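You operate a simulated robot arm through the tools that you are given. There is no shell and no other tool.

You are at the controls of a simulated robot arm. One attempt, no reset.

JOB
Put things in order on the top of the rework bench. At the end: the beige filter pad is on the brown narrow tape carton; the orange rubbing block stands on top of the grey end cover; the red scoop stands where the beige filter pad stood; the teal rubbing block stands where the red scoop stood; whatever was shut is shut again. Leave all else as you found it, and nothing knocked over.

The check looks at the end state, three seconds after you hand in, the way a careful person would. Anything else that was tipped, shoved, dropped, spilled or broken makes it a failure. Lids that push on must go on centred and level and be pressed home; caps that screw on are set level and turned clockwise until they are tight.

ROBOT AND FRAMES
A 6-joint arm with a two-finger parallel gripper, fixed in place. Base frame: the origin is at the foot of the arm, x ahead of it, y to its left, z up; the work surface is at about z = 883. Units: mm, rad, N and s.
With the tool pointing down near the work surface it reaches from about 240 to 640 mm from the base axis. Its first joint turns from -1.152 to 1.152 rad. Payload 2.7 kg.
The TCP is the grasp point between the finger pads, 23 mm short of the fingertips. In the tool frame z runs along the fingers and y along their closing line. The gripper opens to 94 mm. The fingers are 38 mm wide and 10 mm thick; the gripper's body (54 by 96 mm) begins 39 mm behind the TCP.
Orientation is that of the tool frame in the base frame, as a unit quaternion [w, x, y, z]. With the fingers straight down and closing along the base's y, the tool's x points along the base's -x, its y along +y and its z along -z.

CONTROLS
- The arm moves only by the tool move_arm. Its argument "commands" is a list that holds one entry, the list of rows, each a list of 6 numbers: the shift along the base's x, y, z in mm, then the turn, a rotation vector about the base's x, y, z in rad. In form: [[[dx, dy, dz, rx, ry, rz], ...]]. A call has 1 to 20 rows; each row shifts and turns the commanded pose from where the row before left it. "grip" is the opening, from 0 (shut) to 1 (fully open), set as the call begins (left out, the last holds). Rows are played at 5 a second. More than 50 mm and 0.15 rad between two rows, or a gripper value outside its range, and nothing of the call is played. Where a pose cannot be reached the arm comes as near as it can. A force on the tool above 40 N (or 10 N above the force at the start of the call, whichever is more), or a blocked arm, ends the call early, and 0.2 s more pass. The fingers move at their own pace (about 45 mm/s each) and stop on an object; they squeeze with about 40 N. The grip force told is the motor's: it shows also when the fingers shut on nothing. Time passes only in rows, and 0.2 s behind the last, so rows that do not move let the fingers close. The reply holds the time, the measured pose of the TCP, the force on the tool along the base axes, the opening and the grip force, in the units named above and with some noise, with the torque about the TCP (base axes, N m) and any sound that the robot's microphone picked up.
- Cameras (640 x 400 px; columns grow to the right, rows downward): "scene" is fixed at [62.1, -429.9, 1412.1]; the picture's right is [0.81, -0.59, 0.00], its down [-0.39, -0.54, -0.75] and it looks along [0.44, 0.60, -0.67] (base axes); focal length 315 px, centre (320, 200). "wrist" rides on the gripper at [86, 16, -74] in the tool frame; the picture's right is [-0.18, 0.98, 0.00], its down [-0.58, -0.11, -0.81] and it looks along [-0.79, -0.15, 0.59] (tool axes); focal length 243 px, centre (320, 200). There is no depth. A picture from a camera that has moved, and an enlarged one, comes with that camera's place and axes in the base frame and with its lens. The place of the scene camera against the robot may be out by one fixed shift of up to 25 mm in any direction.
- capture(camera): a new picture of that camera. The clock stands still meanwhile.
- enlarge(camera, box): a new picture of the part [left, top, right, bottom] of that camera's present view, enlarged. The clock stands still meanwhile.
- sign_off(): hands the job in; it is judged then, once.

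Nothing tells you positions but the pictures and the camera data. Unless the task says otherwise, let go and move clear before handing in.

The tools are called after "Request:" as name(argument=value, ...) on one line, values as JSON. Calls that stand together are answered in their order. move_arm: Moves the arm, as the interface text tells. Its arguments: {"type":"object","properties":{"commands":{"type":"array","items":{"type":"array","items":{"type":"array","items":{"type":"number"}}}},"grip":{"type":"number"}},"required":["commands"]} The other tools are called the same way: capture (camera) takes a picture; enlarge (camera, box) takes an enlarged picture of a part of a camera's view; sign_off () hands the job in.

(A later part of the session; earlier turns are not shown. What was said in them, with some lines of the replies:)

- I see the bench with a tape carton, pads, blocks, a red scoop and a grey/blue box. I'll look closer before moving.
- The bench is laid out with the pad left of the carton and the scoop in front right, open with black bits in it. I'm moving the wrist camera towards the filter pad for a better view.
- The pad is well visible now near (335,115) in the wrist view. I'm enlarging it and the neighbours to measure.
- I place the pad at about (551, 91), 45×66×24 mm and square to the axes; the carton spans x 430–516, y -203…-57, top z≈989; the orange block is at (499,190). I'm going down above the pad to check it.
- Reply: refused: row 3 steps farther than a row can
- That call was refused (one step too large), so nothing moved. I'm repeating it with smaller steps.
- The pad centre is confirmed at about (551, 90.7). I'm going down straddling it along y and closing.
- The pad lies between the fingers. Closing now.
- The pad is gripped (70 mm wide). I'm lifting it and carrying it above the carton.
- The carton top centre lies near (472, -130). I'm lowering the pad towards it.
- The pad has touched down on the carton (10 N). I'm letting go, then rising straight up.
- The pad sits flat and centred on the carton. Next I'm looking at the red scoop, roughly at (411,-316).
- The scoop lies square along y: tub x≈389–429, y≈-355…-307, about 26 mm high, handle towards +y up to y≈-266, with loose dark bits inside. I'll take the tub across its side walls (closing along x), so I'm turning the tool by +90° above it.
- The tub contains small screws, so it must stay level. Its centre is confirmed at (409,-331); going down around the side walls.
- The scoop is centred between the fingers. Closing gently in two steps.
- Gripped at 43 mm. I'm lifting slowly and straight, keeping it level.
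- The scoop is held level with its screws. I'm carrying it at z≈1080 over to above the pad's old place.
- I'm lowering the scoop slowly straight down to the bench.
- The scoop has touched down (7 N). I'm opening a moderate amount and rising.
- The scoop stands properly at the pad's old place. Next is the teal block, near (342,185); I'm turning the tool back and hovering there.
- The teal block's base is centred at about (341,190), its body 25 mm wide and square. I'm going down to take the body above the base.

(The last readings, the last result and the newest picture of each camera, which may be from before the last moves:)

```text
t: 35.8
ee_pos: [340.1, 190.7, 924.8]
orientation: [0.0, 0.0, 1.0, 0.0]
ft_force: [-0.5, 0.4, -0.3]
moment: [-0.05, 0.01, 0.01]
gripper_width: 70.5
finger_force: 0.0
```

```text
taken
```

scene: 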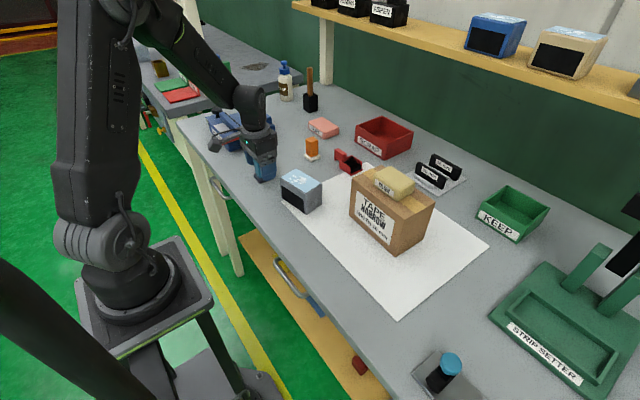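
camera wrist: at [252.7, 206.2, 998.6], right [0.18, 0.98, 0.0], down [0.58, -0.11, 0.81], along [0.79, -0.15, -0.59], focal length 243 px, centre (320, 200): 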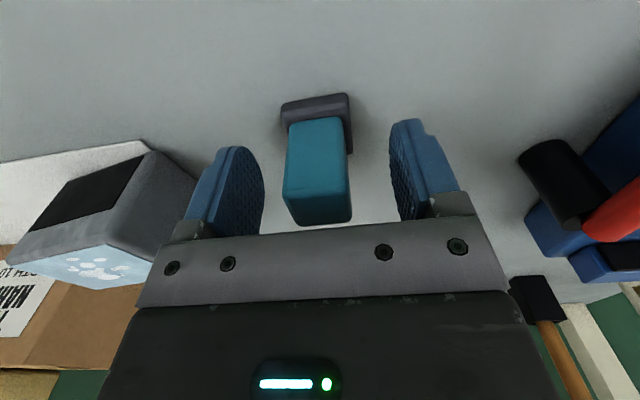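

The block stands between the fingers. Closing in two steps.

Request:
move_arm(commands=[[[0, 0, 0, 0, 0, 0], [0, 0, 0, 0, 0, 0], [0, 0, 0, 0, 0, 0]]], grip=0.36)

Request:
move_arm(commands=[[[0, 0, 0, 0, 0, 0], [0, 0, 0, 0, 0, 0], [0, 0, 0, 0, 0, 0], [0, 0, 0, 0, 0, 0]]], grip=0)

Request:
capture(camera="wrist")

```text
t: 36.6
ee_pos: [339.9, 190.8, 925.9]
orientation: [0.0, 0.0, 1.0, 0.0]
ft_force: [-0.8, -0.2, 0.0]
moment: [0.02, 0.0, 0.05]
gripper_width: 33.7
finger_force: 0.1
```

```text
t: 37.6
ee_pos: [340.0, 190.8, 925.8]
orientation: [0.0, 0.0, 1.0, 0.0]
ft_force: [0.0, 0.7, 1.7]
moment: [0.03, -0.01, 0.0]
gripper_width: 27.4
finger_force: 40.2
```

```text
taken
camera wrist: at [252.7, 206.2, 998.9], right [0.18, 0.98, 0.0], down [0.58, -0.11, 0.81], along [0.79, -0.15, -0.59], focal length 243 px, centre (320, 200)
```

wrist: 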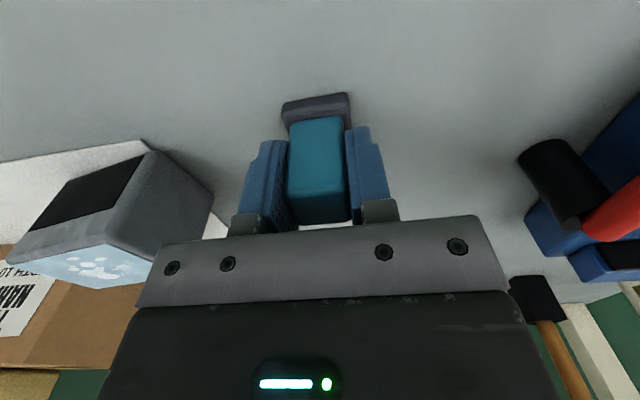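

The teal block is held (27 mm). I'm lifting it and carrying it towards the scoop's old place.

Request:
move_arm(commands=[[[0, 0, 10, 0, 0, 0], [0, 0, 30, 0, 0, 0], [0, 0, 40, 0, 0, 0], [0, 0, 40, 0, 0, 0], [0, 0, 30, 0, 0, 0], [0, 0, 10, 0, 0, 0], [3, -22, 0, 0, 0, 0], [5, -35, 0, 0, 0, 0], [5, -40, 0, 0, 0, 0], [5, -40, 0, 0, 0, 0], [5, -40, 0, 0, 0, 0], [5.5, -40, 0, 0, 0, 0], [5, -40, 0, 0, 0, 0], [5, -40, 0, 0, 0, 0], [5, -40, 0, 0, 0, 0], [5, -40, 0, 0, 0, 0], [5, -40, 0, 0, 0, 0], [5, -40, 0, 0, 0, 0], [5, -35.3, 0, 0, 0, 0], [5, -20, 0, 0, 0, 0]]])

Request:
capture(camera="wrist")

Request:
capture(camera="scene")

```text
t: 41.8
ee_pos: [408.5, -319.8, 1086.7]
orientation: [0.0, 0.001, 1.0, 0.001]
ft_force: [0.0, 0.0, -0.8]
moment: [-0.01, -0.03, 0.03]
gripper_width: 27.4
finger_force: 40.0
```

```text
taken
camera wrist: at [322.5, -304.7, 1160.3], right [0.18, 0.98, 0.0], down [0.58, -0.11, 0.81], along [0.79, -0.15, -0.59], focal length 243 px, centre (320, 200)
```

wrist: 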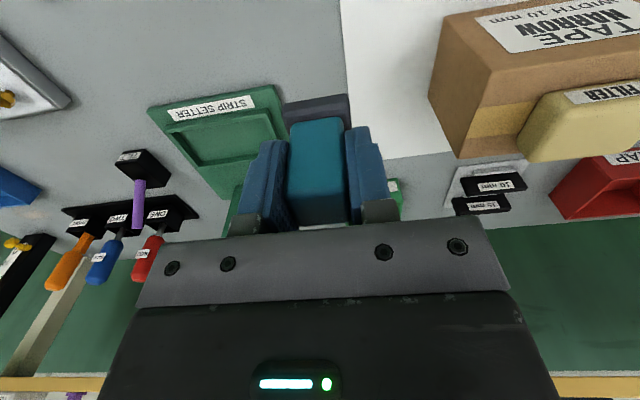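

```text
taken
```

scene: 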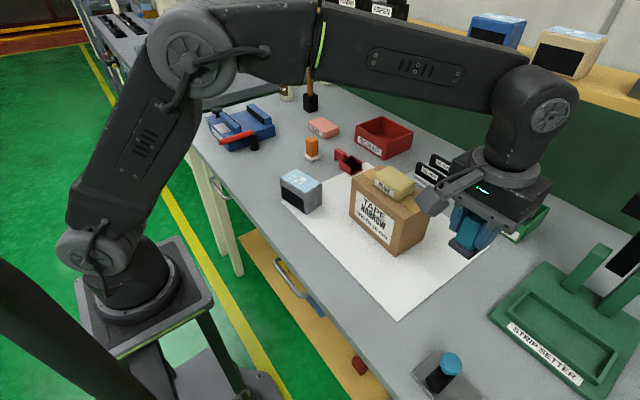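

I'm lowering the teal block to the bench at (409,-322).

Request:
move_arm(commands=[[[0, 0, -15, 0, 0, 0], [0, 0, -30, 0, 0, 0], [0, 0, -35, 0, 0, 0], [0, 0, -35, 0, 0, 0], [0, 0, -25, 0, 0, 0], [0, 0, -10, 0, 0, 0], [0, 0, -5, 0, 0, 0], [0, 0, -3, 0, 0, 0], [0, 0, -1.5, 0, 0, 0], [0, 0, 0, 0, 0, 0]]])

Request:
capture(camera="wrist")

Request:
enlarge(camera="scene", box=[360, 220, 520, 340])

```text
t: 44.0
ee_pos: [409.9, -322.5, 925.6]
orientation: [0.0, 0.001, 1.0, 0.0]
ft_force: [0.0, -0.4, -0.8]
moment: [-0.01, -0.01, -0.03]
gripper_width: 27.6
finger_force: 39.9
```

```text
taken
camera wrist: at [322.4, -306.4, 999.6], right [0.18, 0.98, 0.0], down [0.58, -0.11, 0.81], along [0.79, -0.15, -0.59], focal length 243 px, centre (320, 200)
```

wrist: 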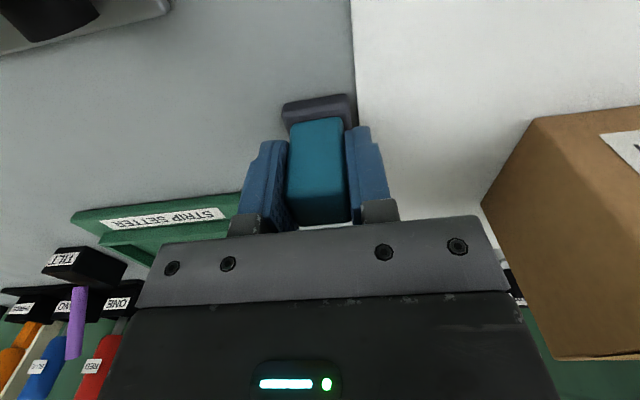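

```text
3.33 times, centred on (440, 280) of scene
camera zoom: at [62.1, -429.9, 1412.1], right [0.81, -0.59, 0.0], down [-0.39, -0.54, -0.75], along [0.44, 0.6, -0.67], focal length 1050 px, centre (-80, -67)
```

zoom: 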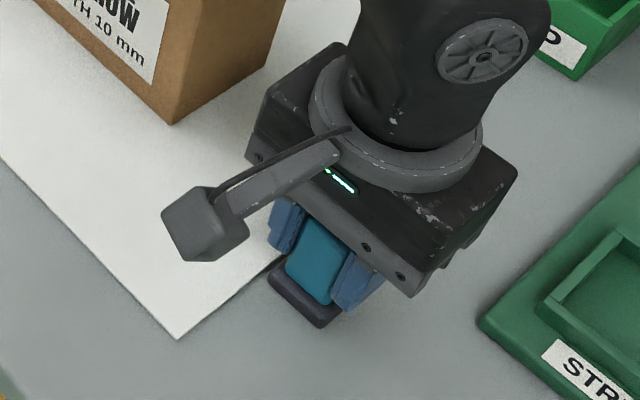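

No contact yet; a further millimetre or two down.

Request:
move_arm(commands=[[[0, 0, -0.7, 0, 0, 0], [0, 0, 0, 0, 0, 0]]])

Request:
move_arm(commands=[[[0, 0, -0.7, 0, 0, 0], [0, 0, 0, 0, 0, 0]]])

```text
t: 44.6
ee_pos: [409.6, -321.1, 925.8]
orientation: [0.001, 0.0, 1.0, 0.0]
ft_force: [-0.2, 0.7, -1.0]
moment: [0.0, 0.02, 0.02]
gripper_width: 27.6
finger_force: 40.1
```

```text
t: 45.2
ee_pos: [410.5, -322.2, 925.6]
orientation: [0.0, 0.0, 1.0, -0.001]
ft_force: [-0.8, -0.2, 3.1]
moment: [0.03, 0.03, -0.02]
gripper_width: 27.3
finger_force: 40.0
```

Contact is starting (3 N). I'm letting go and rising.

Request:
move_arm(commands=[[[0, 0, 0, 0, 0, 0], [0, 0, 0, 0, 0, 0], [0, 0, 0, 0, 0, 0]]], grip=0.6)

Request:
move_arm(commands=[[[0, 0, 15, 0, 0, 0], [0, 0, 30, 0, 0, 0], [0, 0, 40, 0, 0, 0], [0, 0, 40, 0, 0, 0], [0, 0, 30, 0, 0, 0], [0, 0, 0, 0, 0, 0]]])

Request:
capture(camera="wrist")

Request:
capture(camera="scene")

```text
t: 46.0
ee_pos: [409.6, -322.5, 924.4]
orientation: [0.0, 0.0, 1.0, 0.0]
ft_force: [-0.2, -0.3, 0.0]
moment: [0.0, 0.04, 0.02]
gripper_width: 56.2
finger_force: 0.0
```

```text
t: 47.4
ee_pos: [409.2, -323.6, 1080.0]
orientation: [0.0, 0.0, 1.0, 0.0]
ft_force: [0.3, 0.2, 0.2]
moment: [-0.02, 0.02, -0.03]
gripper_width: 56.3
finger_force: 0.2
```

```text
taken
camera wrist: at [322.3, -306.8, 1153.6], right [0.18, 0.98, 0.0], down [0.58, -0.11, 0.81], along [0.79, -0.15, -0.59], focal length 243 px, centre (320, 200)
```

wrist: 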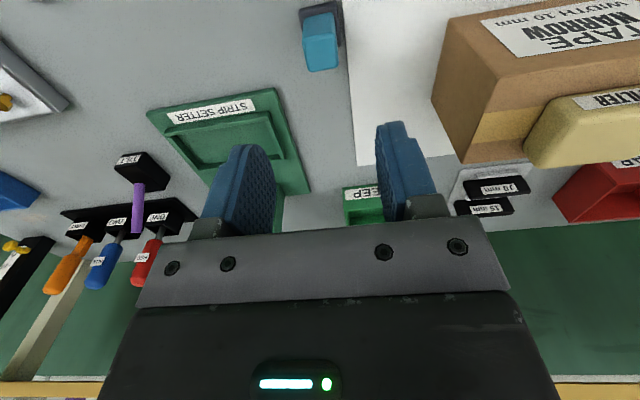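

```text
taken
```

scene: 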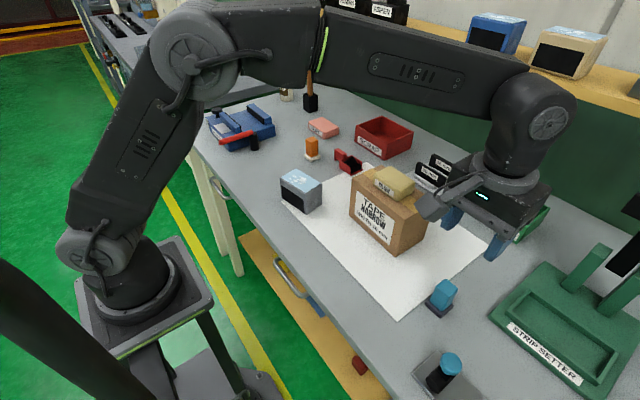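

The teal block stands upright at the scoop's old place. Now I'm looking at the grey end cover from above.

Request:
move_arm(commands=[[[-8, 20, 4, 0, 0, 0], [-8, 39, 4, 0, 0, 0], [-8, 42, 4, 0, 0, 0], [-8, 42, 4, 0, 0, 0], [-8, 42, 4, 0, 0, 0], [-8, 42, 4, 0, 0, 0], [-8, 42, 4, 0, 0, 0], [-8, 42, 4, 0, 0, 0], [-8, 42, 4, 0, 0, 0], [-7, 39, 4, 0, 0, 0], [0, 0, 0, 0, 0, 0]]])

Request:
capture(camera="wrist")

Request:
enlarge(camera="wrist", box=[200, 0, 440, 150])

Request:
enlarge(camera="scene", box=[250, 130, 370, 230])

```text
t: 49.8
ee_pos: [330.1, 70.0, 1121.0]
orientation: [0.0, 0.0, 1.0, 0.0]
ft_force: [-0.1, -0.6, -0.2]
moment: [-0.01, -0.02, -0.01]
gripper_width: 56.4
finger_force: 0.0
```

```text
taken
camera wrist: at [243.7, 86.0, 1193.9], right [0.18, 0.98, 0.0], down [0.58, -0.11, 0.81], along [0.79, -0.15, -0.59], focal length 243 px, centre (320, 200)
```

wrist: 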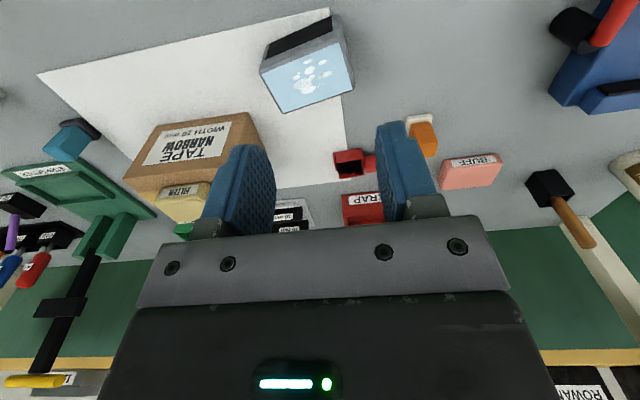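

```text
2.67 times, centred on (320, 75) of wrist
camera zoom: at [243.7, 86.0, 1193.9], right [0.18, 0.98, 0.0], down [0.58, -0.11, 0.81], along [0.79, -0.15, -0.59], focal length 647 px, centre (320, 533)
```

zoom: 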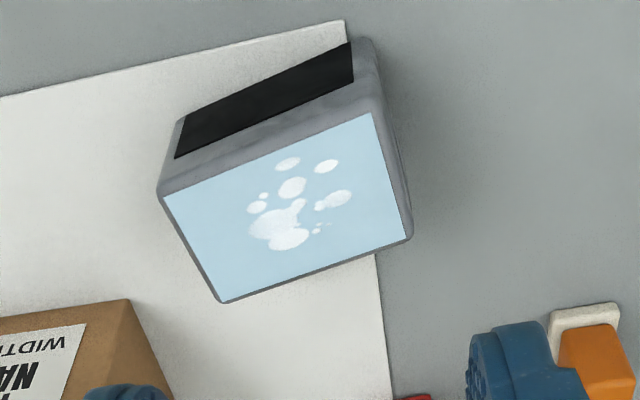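

```text
4.00 times, centred on (310, 180) of scene
camera zoom: at [62.1, -429.9, 1412.1], right [0.81, -0.59, 0.0], down [-0.39, -0.54, -0.75], along [0.44, 0.6, -0.67], focal length 1260 px, centre (360, 280)
```

zoom: 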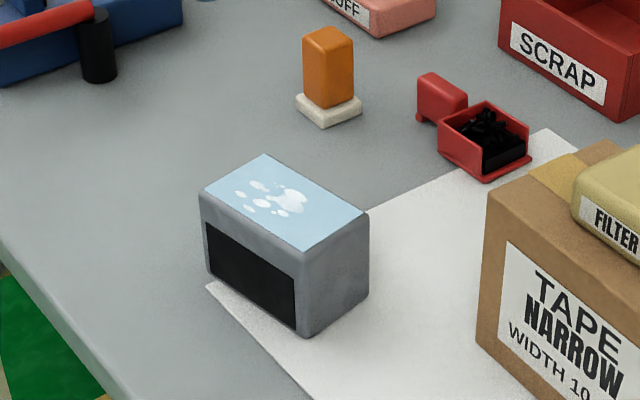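

The cover's top is centred near (370,51), z≈948, about 82×50 mm, turned roughly 9°. Now I'm moving above the orange block to verify it before grasping.

Request:
move_arm(commands=[[[33.7, 24, -16, 0, 0, 0], [33.7, 24, -16, 0, 0, 0], [33.7, 24, -16, 0, 0, 0], [33.7, 24, -16, 0, 0, 0], [33.7, 24, -16, 0, 0, 0], [0, 0, 0, 0, 0, 0], [0, 0, 0, 0, 0, 0]]])

Request:
capture(camera="wrist")

Request:
enlarge(camera="wrist", box=[240, 0, 400, 100])

```text
t: 51.4
ee_pos: [501.2, 190.9, 1039.1]
orientation: [0.0, 0.0, 1.0, 0.0]
ft_force: [0.2, -0.1, -0.6]
moment: [0.01, -0.03, -0.01]
gripper_width: 56.5
finger_force: 0.2
```

```text
taken
camera wrist: at [412.4, 206.9, 1112.5], right [0.18, 0.98, 0.0], down [0.58, -0.11, 0.81], along [0.79, -0.15, -0.59], focal length 243 px, centre (320, 200)
```

wrist: 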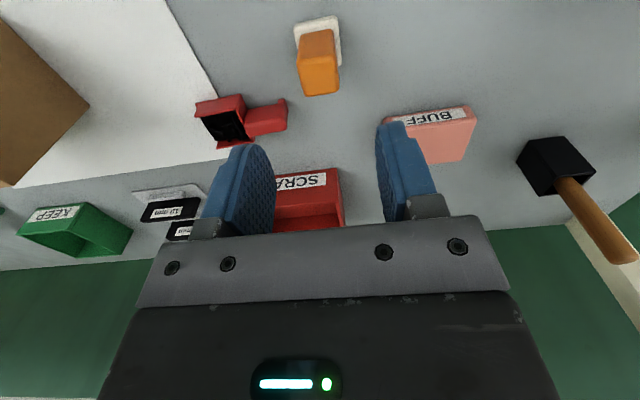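

```text
4.00 times, centred on (320, 50) of wrist
camera zoom: at [412.4, 206.9, 1112.5], right [0.18, 0.98, 0.0], down [0.58, -0.11, 0.81], along [0.79, -0.15, -0.59], focal length 970 px, centre (320, 800)
```

zoom: 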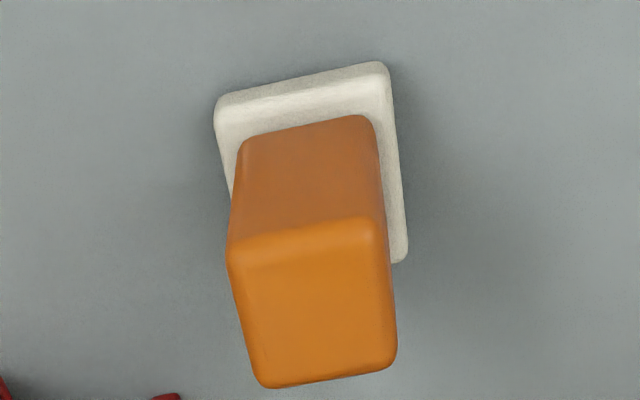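

The orange block is confirmed at about (499.5,190.4). Going down and grasping its body above the felt base.

Request:
move_arm(commands=[[[1, 0.4, -24, 0, 0, 0], [0, 0, -30, 0, 0, 0], [0, 0, -30, 0, 0, 0], [0, 0, -20, 0, 0, 0], [0, 0, -10, 0, 0, 0], [0, 0, 0, 0, 0, 0]]])

Request:
capture(camera="wrist")

```text
t: 52.8
ee_pos: [497.5, 192.8, 926.3]
orientation: [-0.001, 0.0, 1.0, 0.0]
ft_force: [-1.2, 1.1, 0.5]
moment: [-0.02, -0.02, 0.02]
gripper_width: 56.3
finger_force: 0.1
```

```text
taken
camera wrist: at [411.3, 207.0, 998.8], right [0.18, 0.98, 0.0], down [0.58, -0.11, 0.81], along [0.79, -0.15, -0.59], focal length 243 px, centre (320, 200)
```

wrist: 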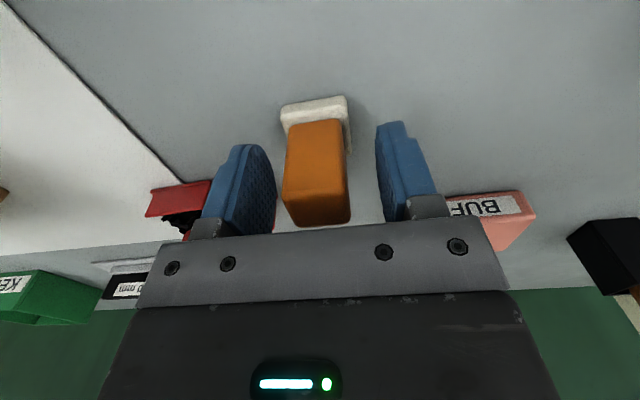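

Request:
move_arm(commands=[[[0, 0, 0, 0, 0, 0], [0, 0, 0, 0, 0, 0], [0, 0, 0, 0, 0, 0], [0, 0, 0, 0, 0, 0], [0, 0, 0, 0, 0, 0]]], grip=0)

Request:
capture(camera="wrist")

```text
t: 54.0
ee_pos: [497.8, 192.1, 924.7]
orientation: [-0.002, -0.001, 1.0, -0.001]
ft_force: [-0.1, -0.2, 0.7]
moment: [0.02, -0.01, -0.01]
gripper_width: 27.2
finger_force: 40.2
```

```text
taken
camera wrist: at [411.3, 207.0, 999.0], right [0.18, 0.98, 0.0], down [0.58, -0.11, 0.81], along [0.79, -0.15, -0.59], focal length 243 px, centre (320, 200)
```

wrist: 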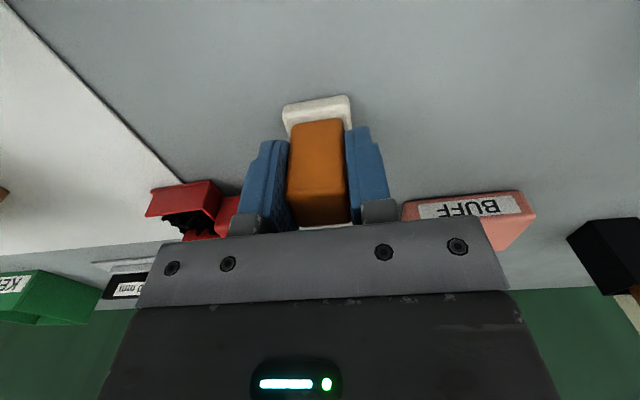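

The orange block is held (27 mm). I'm lifting it and carrying it above the grey cover, turning slightly to match the cover.

Request:
move_arm(commands=[[[0, 0, 10, 0, 0, 0], [0, 0, 30, 0, 0, 0], [0, 0, 40, 0, 0, 0], [0, 0, 40, 0, 0, 0], [0, 0, 20, 0, 0, 0], [-15, -16, 0, 0, 0, 0.02], [-25, -27, 0, 0, 0, 0.03], [-29.5, -32.4, 0, 0, 0, 0.03], [-25, -27, 0, 0, 0, 0.03], [-20, -22, 0, 0, 0, 0.03], [-15, -15, 0, 0, 0, 0.01], [0, 0, 0, 0, 0, 0], [0, 0, 0, 0, 0, 0]]])

Request:
capture(camera="wrist")

Request:
enlarge(camera="scene", box=[230, 90, 390, 230])

```text
t: 56.8
ee_pos: [369.9, 51.6, 1065.2]
orientation: [0.0, -0.075, 0.997, -0.001]
ft_force: [0.1, 0.1, -0.9]
moment: [0.0, 0.01, 0.01]
gripper_width: 27.6
finger_force: 40.3
```

```text
taken
camera wrist: at [282.2, 54.8, 1139.6], right [0.03, 1.0, 0.0], down [0.59, -0.02, 0.81], along [0.81, -0.03, -0.59], focal length 243 px, centre (320, 200)
```

wrist: 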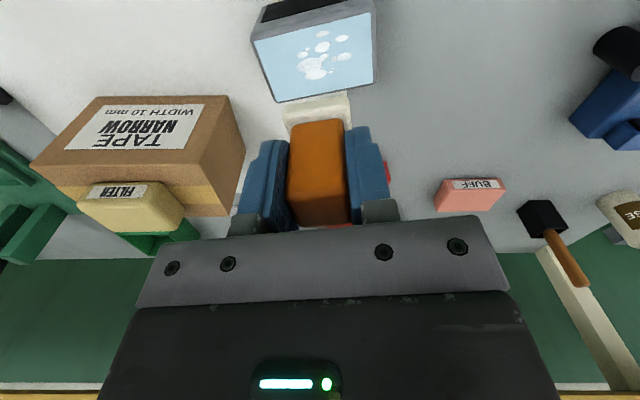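

```text
2.86 times, centred on (310, 160) of scene
camera zoom: at [62.1, -429.9, 1412.1], right [0.81, -0.59, 0.0], down [-0.4, -0.54, -0.75], along [0.44, 0.6, -0.67], focal length 900 px, centre (349, 314)
```

zoom: 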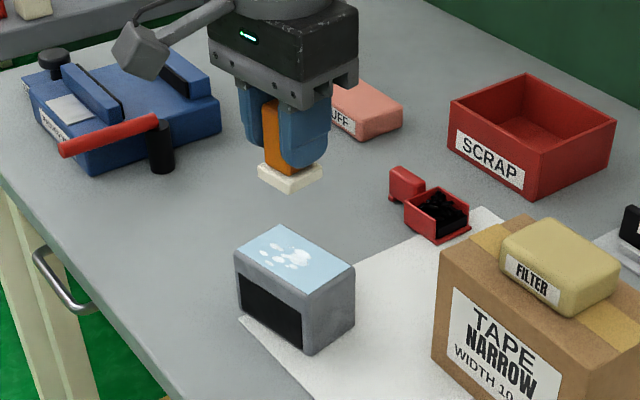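

The cover top centre is confirmed near (369.5,50.4). I'm lowering the orange block to just above it.

Request:
move_arm(commands=[[[-0.5, -1, -10, 0, 0, 0.03], [0, 0, -20, 0, 0, 0], [0, 0, -20, 0, 0, 0], [0, 0, -10, 0, 0, 0], [0, 0, -5, 0, 0, 0], [0, 0, 0, 0, 0, 0]]])

Request:
capture(camera="wrist")

Request:
enlarge(camera="scene", box=[250, 110, 370, 220])

```text
t: 58.2
ee_pos: [369.8, 51.8, 1000.1]
orientation: [0.0, -0.089, 0.996, -0.001]
ft_force: [-0.5, -0.9, -0.6]
moment: [0.01, 0.0, 0.04]
gripper_width: 27.2
finger_force: 39.8
```

```text
taken
camera wrist: at [281.5, 50.7, 1073.5], right [0.01, 1.0, 0.0], down [0.59, 0.0, 0.81], along [0.81, 0.0, -0.59], focal length 243 px, centre (320, 200)
```

wrist: 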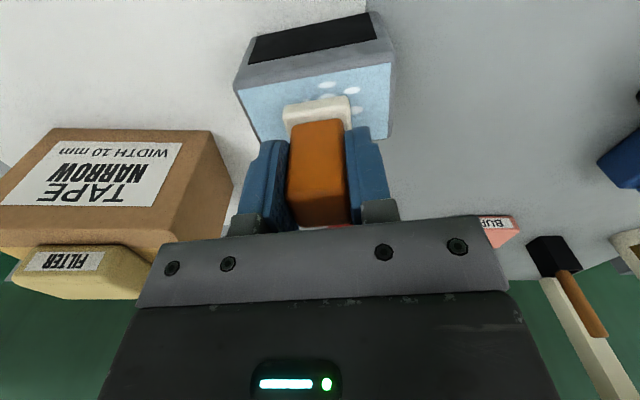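

```text
3.64 times, centred on (310, 165) of scene
camera zoom: at [62.1, -429.9, 1412.1], right [0.81, -0.59, 0.0], down [-0.39, -0.54, -0.75], along [0.44, 0.6, -0.67], focal length 1146 px, centre (356, 327)
```

zoom: 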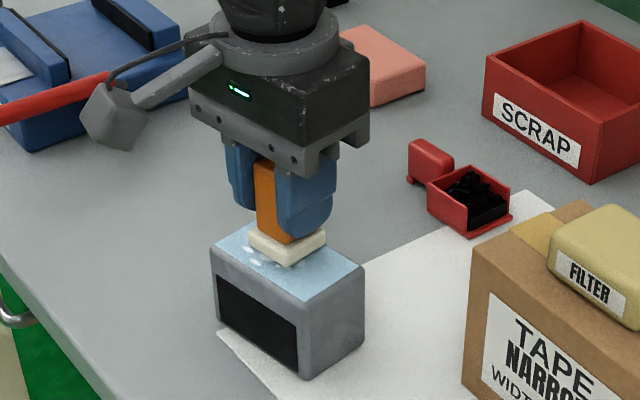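

Aligned. Lowering in small steps until contact.

Request:
move_arm(commands=[[[0, 0, -4, 0, 0, 0], [0, 0, -3, 0, 0, 0], [0, 0, 0, 0, 0, 0]]])

Request:
capture(camera="wrist")

```text
t: 59.0
ee_pos: [369.6, 50.7, 993.6]
orientation: [0.0, -0.09, 0.996, 0.0]
ft_force: [-0.8, -1.2, 3.5]
moment: [-0.05, 0.04, 0.02]
gripper_width: 27.1
finger_force: 40.0
```

```text
taken
camera wrist: at [280.9, 50.5, 1066.8], right [0.0, 1.0, 0.0], down [0.59, 0.0, 0.81], along [0.81, 0.0, -0.59], focal length 243 px, centre (320, 200)
```

wrist: 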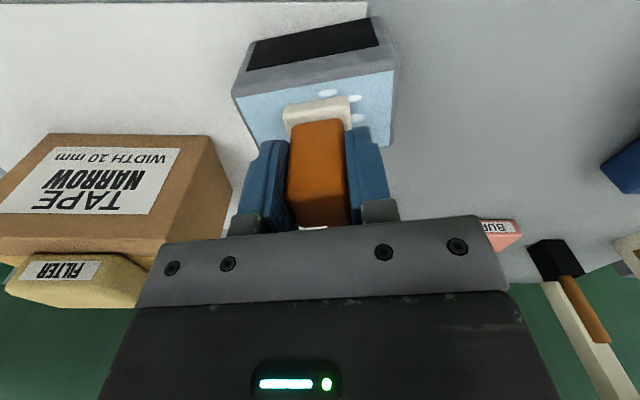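

Contact at about 3.5 N. I'm checking the centring in an enlarged view before letting go.

Request:
enlarge(camera="wrist", box=[220, 0, 420, 160])

Request:
enlarge(camera="scene", box=[270, 140, 350, 220])

```text
2.50 times, centred on (320, 80) of wrist
camera zoom: at [280.9, 50.5, 1066.8], right [0.0, 1.0, 0.0], down [0.59, 0.0, 0.81], along [0.81, 0.0, -0.59], focal length 606 px, centre (320, 500)
```

zoom: 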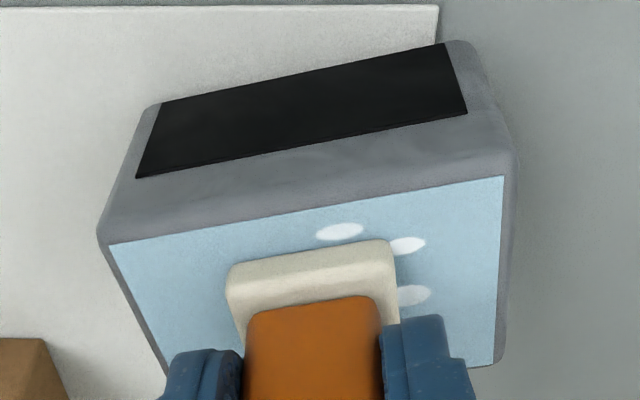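

```text
5.00 times, centred on (310, 180) of scene
camera zoom: at [62.0, -430.0, 1412.1], right [0.81, -0.59, 0.0], down [-0.39, -0.54, -0.75], along [0.44, 0.6, -0.67], focal length 1576 px, centre (370, 300)
```

zoom: 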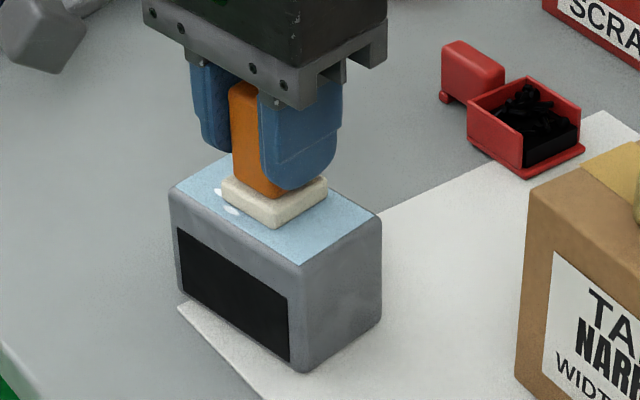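

The block sits about 4–5 mm too far back on the cover. I'm raising slightly, shifting back by that much, and setting it down again.

Request:
move_arm(commands=[[[0, 0, 4, 0, 0, 0], [-2.2, -0.4, 0, 0, 0, 0], [-2.2, -0.4, 0, 0, 0, 0], [0, 0, 0, 0, 0, 0], [0, 0, -2, 0, 0, 0], [0, 0, -2, 0, 0, 0], [0, 0, 0, 0, 0, 0], [0, 0, 0, 0, 0, 0]]])

Request:
enlarge(camera="wrist", box=[220, 0, 420, 160])

Request:
enlarge(camera="scene", box=[270, 140, 350, 220])

```text
t: 60.8
ee_pos: [365.5, 48.5, 993.3]
orientation: [-0.001, -0.089, 0.996, 0.0]
ft_force: [0.8, 0.5, 0.3]
moment: [-0.01, -0.01, 0.0]
gripper_width: 27.2
finger_force: 40.3
```

```text
2.50 times, centred on (320, 80) of wrist
camera zoom: at [276.2, 49.2, 1066.9], right [0.01, 1.0, 0.0], down [0.59, 0.0, 0.81], along [0.81, 0.0, -0.59], focal length 606 px, centre (320, 500)
```

zoom: 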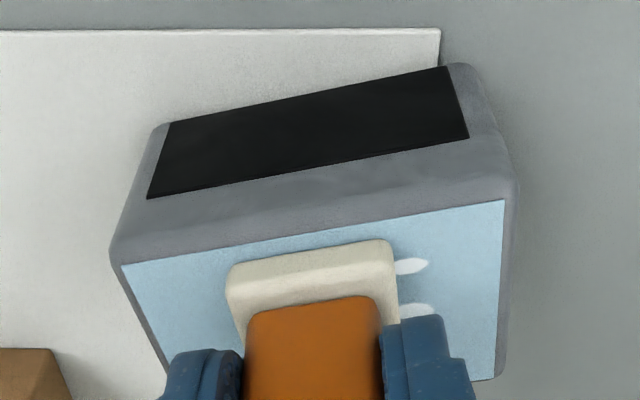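

```text
5.00 times, centred on (310, 180) of scene
camera zoom: at [62.1, -429.9, 1412.1], right [0.81, -0.59, 0.0], down [-0.39, -0.54, -0.75], along [0.44, 0.6, -0.67], focal length 1576 px, centre (370, 300)
```

zoom: 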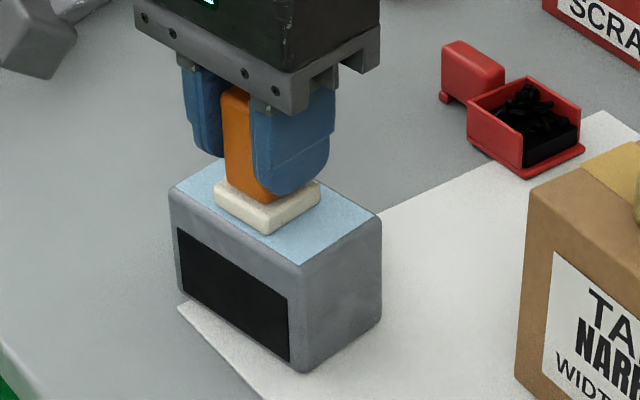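

Centred now. Lowering the last bit to contact.

Request:
move_arm(commands=[[[0, 0, -0.6, 0, 0, 0], [0, 0, 0, 0, 0, 0]]])

Request:
move_arm(commands=[[[0, 0, -0.4, 0, 0, 0], [0, 0, 0, 0, 0, 0]]])

```text
t: 61.4
ee_pos: [365.6, 49.2, 992.7]
orientation: [0.0, -0.089, 0.996, 0.0]
ft_force: [-3.3, -0.7, 12.8]
moment: [-0.01, 0.2, 0.01]
gripper_width: 27.3
finger_force: 40.2
```

```text
t: 62.0
ee_pos: [364.7, 49.5, 992.4]
orientation: [0.001, -0.089, 0.996, 0.0]
ft_force: [-0.1, 1.1, 13.9]
moment: [0.01, 0.04, 0.04]
gripper_width: 27.2
finger_force: 40.3
```

Contact is firm (13 N). I'm letting go and rising clear.

Request:
move_arm(commands=[[[0, 0, 0.4, 0, 0, 0], [0, 0, 0, 0, 0, 0]]])

Request:
move_arm(commands=[[[0, 0, 0, 0, 0, 0], [0, 0, 0, 0, 0, 0], [0, 0, 0, 0, 0, 0]]], grip=0.6)

Request:
move_arm(commands=[[[0, 0, 10, 0, 0, 0], [0, 0, 25, 0, 0, 0], [0, 0, 40, 0, 0, 0], [0, 0, 40, 0, 0, 0], [0, 0, 35, 0, 0, 0], [0, 0, 0, 0, 0, 0]]])

Request:
capture(camera="wrist")

Request:
capture(camera="scene")

Request:
enlarge(camera="scene", box=[260, 120, 420, 220])

```text
t: 62.6
ee_pos: [364.3, 49.1, 993.2]
orientation: [0.0, -0.09, 0.996, 0.0]
ft_force: [0.5, -0.5, 16.3]
moment: [-0.03, -0.06, 0.0]
gripper_width: 27.3
finger_force: 39.7
```

```text
t: 63.4
ee_pos: [364.9, 49.2, 991.8]
orientation: [0.0, -0.089, 0.996, 0.001]
ft_force: [0.1, 0.3, -0.5]
moment: [-0.04, -0.02, 0.0]
gripper_width: 56.3
finger_force: 0.0
```

```text
t: 64.8
ee_pos: [365.8, 50.5, 1144.7]
orientation: [0.0, -0.091, 0.996, -0.001]
ft_force: [-0.2, 0.3, 0.7]
moment: [-0.01, 0.01, 0.02]
gripper_width: 56.5
finger_force: 0.2
```

```text
taken
camera wrist: at [277.4, 49.7, 1218.3], right [0.01, 1.0, 0.0], down [0.59, 0.0, 0.81], along [0.81, 0.0, -0.59], focal length 243 px, centre (320, 200)
```

wrist: 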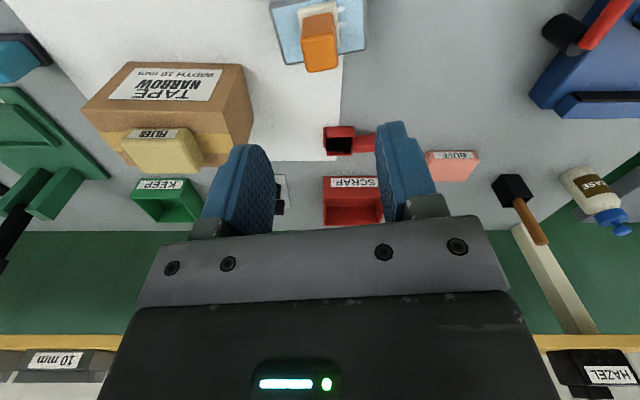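

```text
taken
```

scene: 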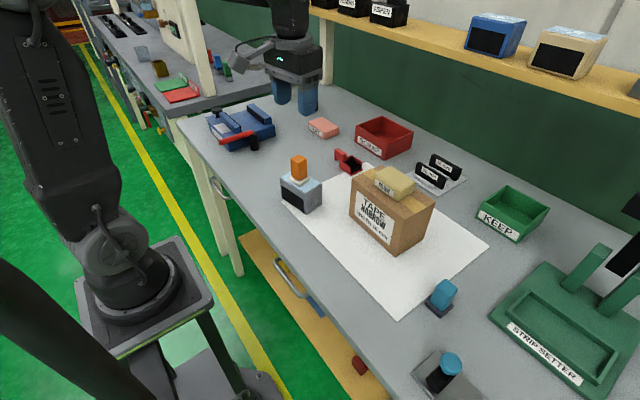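

```text
4.00 times, centred on (340, 170) of scene
camera zoom: at [62.1, -429.9, 1412.1], right [0.81, -0.59, 0.0], down [-0.39, -0.54, -0.75], along [0.44, 0.6, -0.67], focal length 1260 px, centre (240, 320)
```

zoom: 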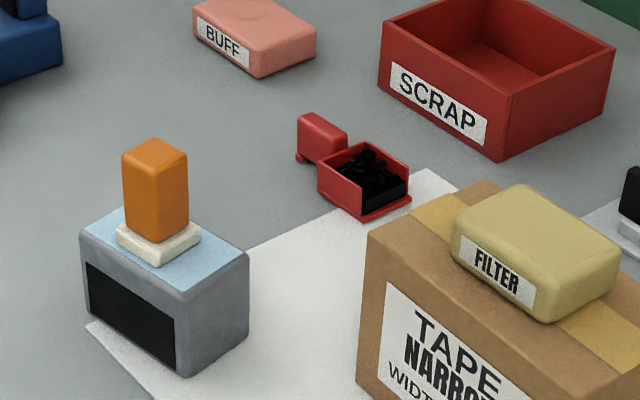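

All four pieces look in place. One last look at the teal block's surroundings for any spilled screws before handing in.

Request:
enlarge(camera="scene", box=[380, 240, 540, 360])

Request:
enlarge(camera="scene", box=[320, 130, 400, 190])

```text
3.33 times, centred on (460, 300) of scene
camera zoom: at [62.1, -429.9, 1412.1], right [0.81, -0.59, 0.0], down [-0.39, -0.54, -0.75], along [0.44, 0.6, -0.67], focal length 1050 px, centre (-147, -133)
```

zoom: 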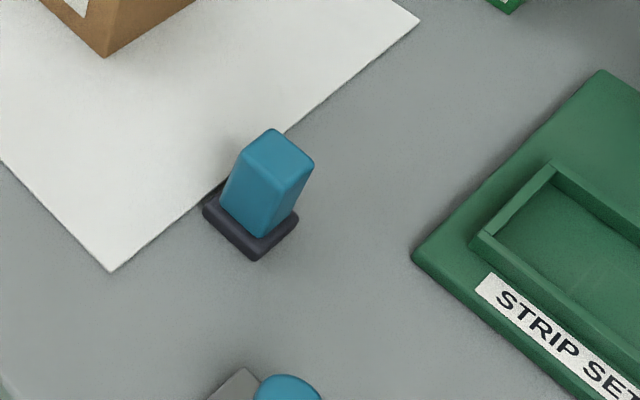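

```text
6.67 times, centred on (360, 160) of scene
camera zoom: at [62.1, -429.9, 1412.1], right [0.81, -0.59, 0.0], down [-0.39, -0.54, -0.75], along [0.44, 0.6, -0.67], focal length 2101 px, centre (53, 467)
```

zoom: 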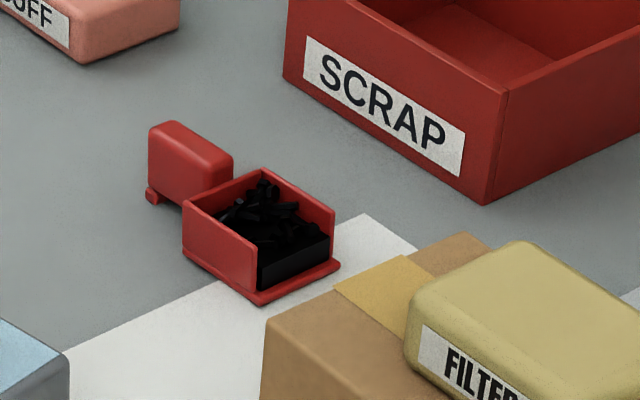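

The pad is on the carton and the orange block is on the grey cover. The scoop, still holding its screws, is at the pad's old place, and the teal block is at the scoop's old place. Nothing is spilled and the arm is clear, so I'm handing in.

Request:
sign_off()

```text
The job is handed in.
```

I've put everything in order as asked and handed the job in. The last pictures showed all four pieces upright, and the arm was clear.

- **Filter pad:** it lies flat and centred on the brown narrow tape carton.
- **Orange block:** it stands on the grey end cover. My first placement was 4–5 mm too far back, so I lifted it slightly and re-centred it before letting go.
- **Red scoop:** it stands where the filter pad stood, facing the same way as before. It holds small loose screws, and I saw none on the bench at its old or new place.
- **Teal block:** it stands where the scoop stood.

Because the scoop is longer than the pad, I set it so that the midpoint between its tub centre and its overall centre sits on the pad's old centre. Either centre is about 10 mm off that spot. I used the same midpoint for the teal block at the scoop's old place.

I opened nothing, so there was nothing to shut again.
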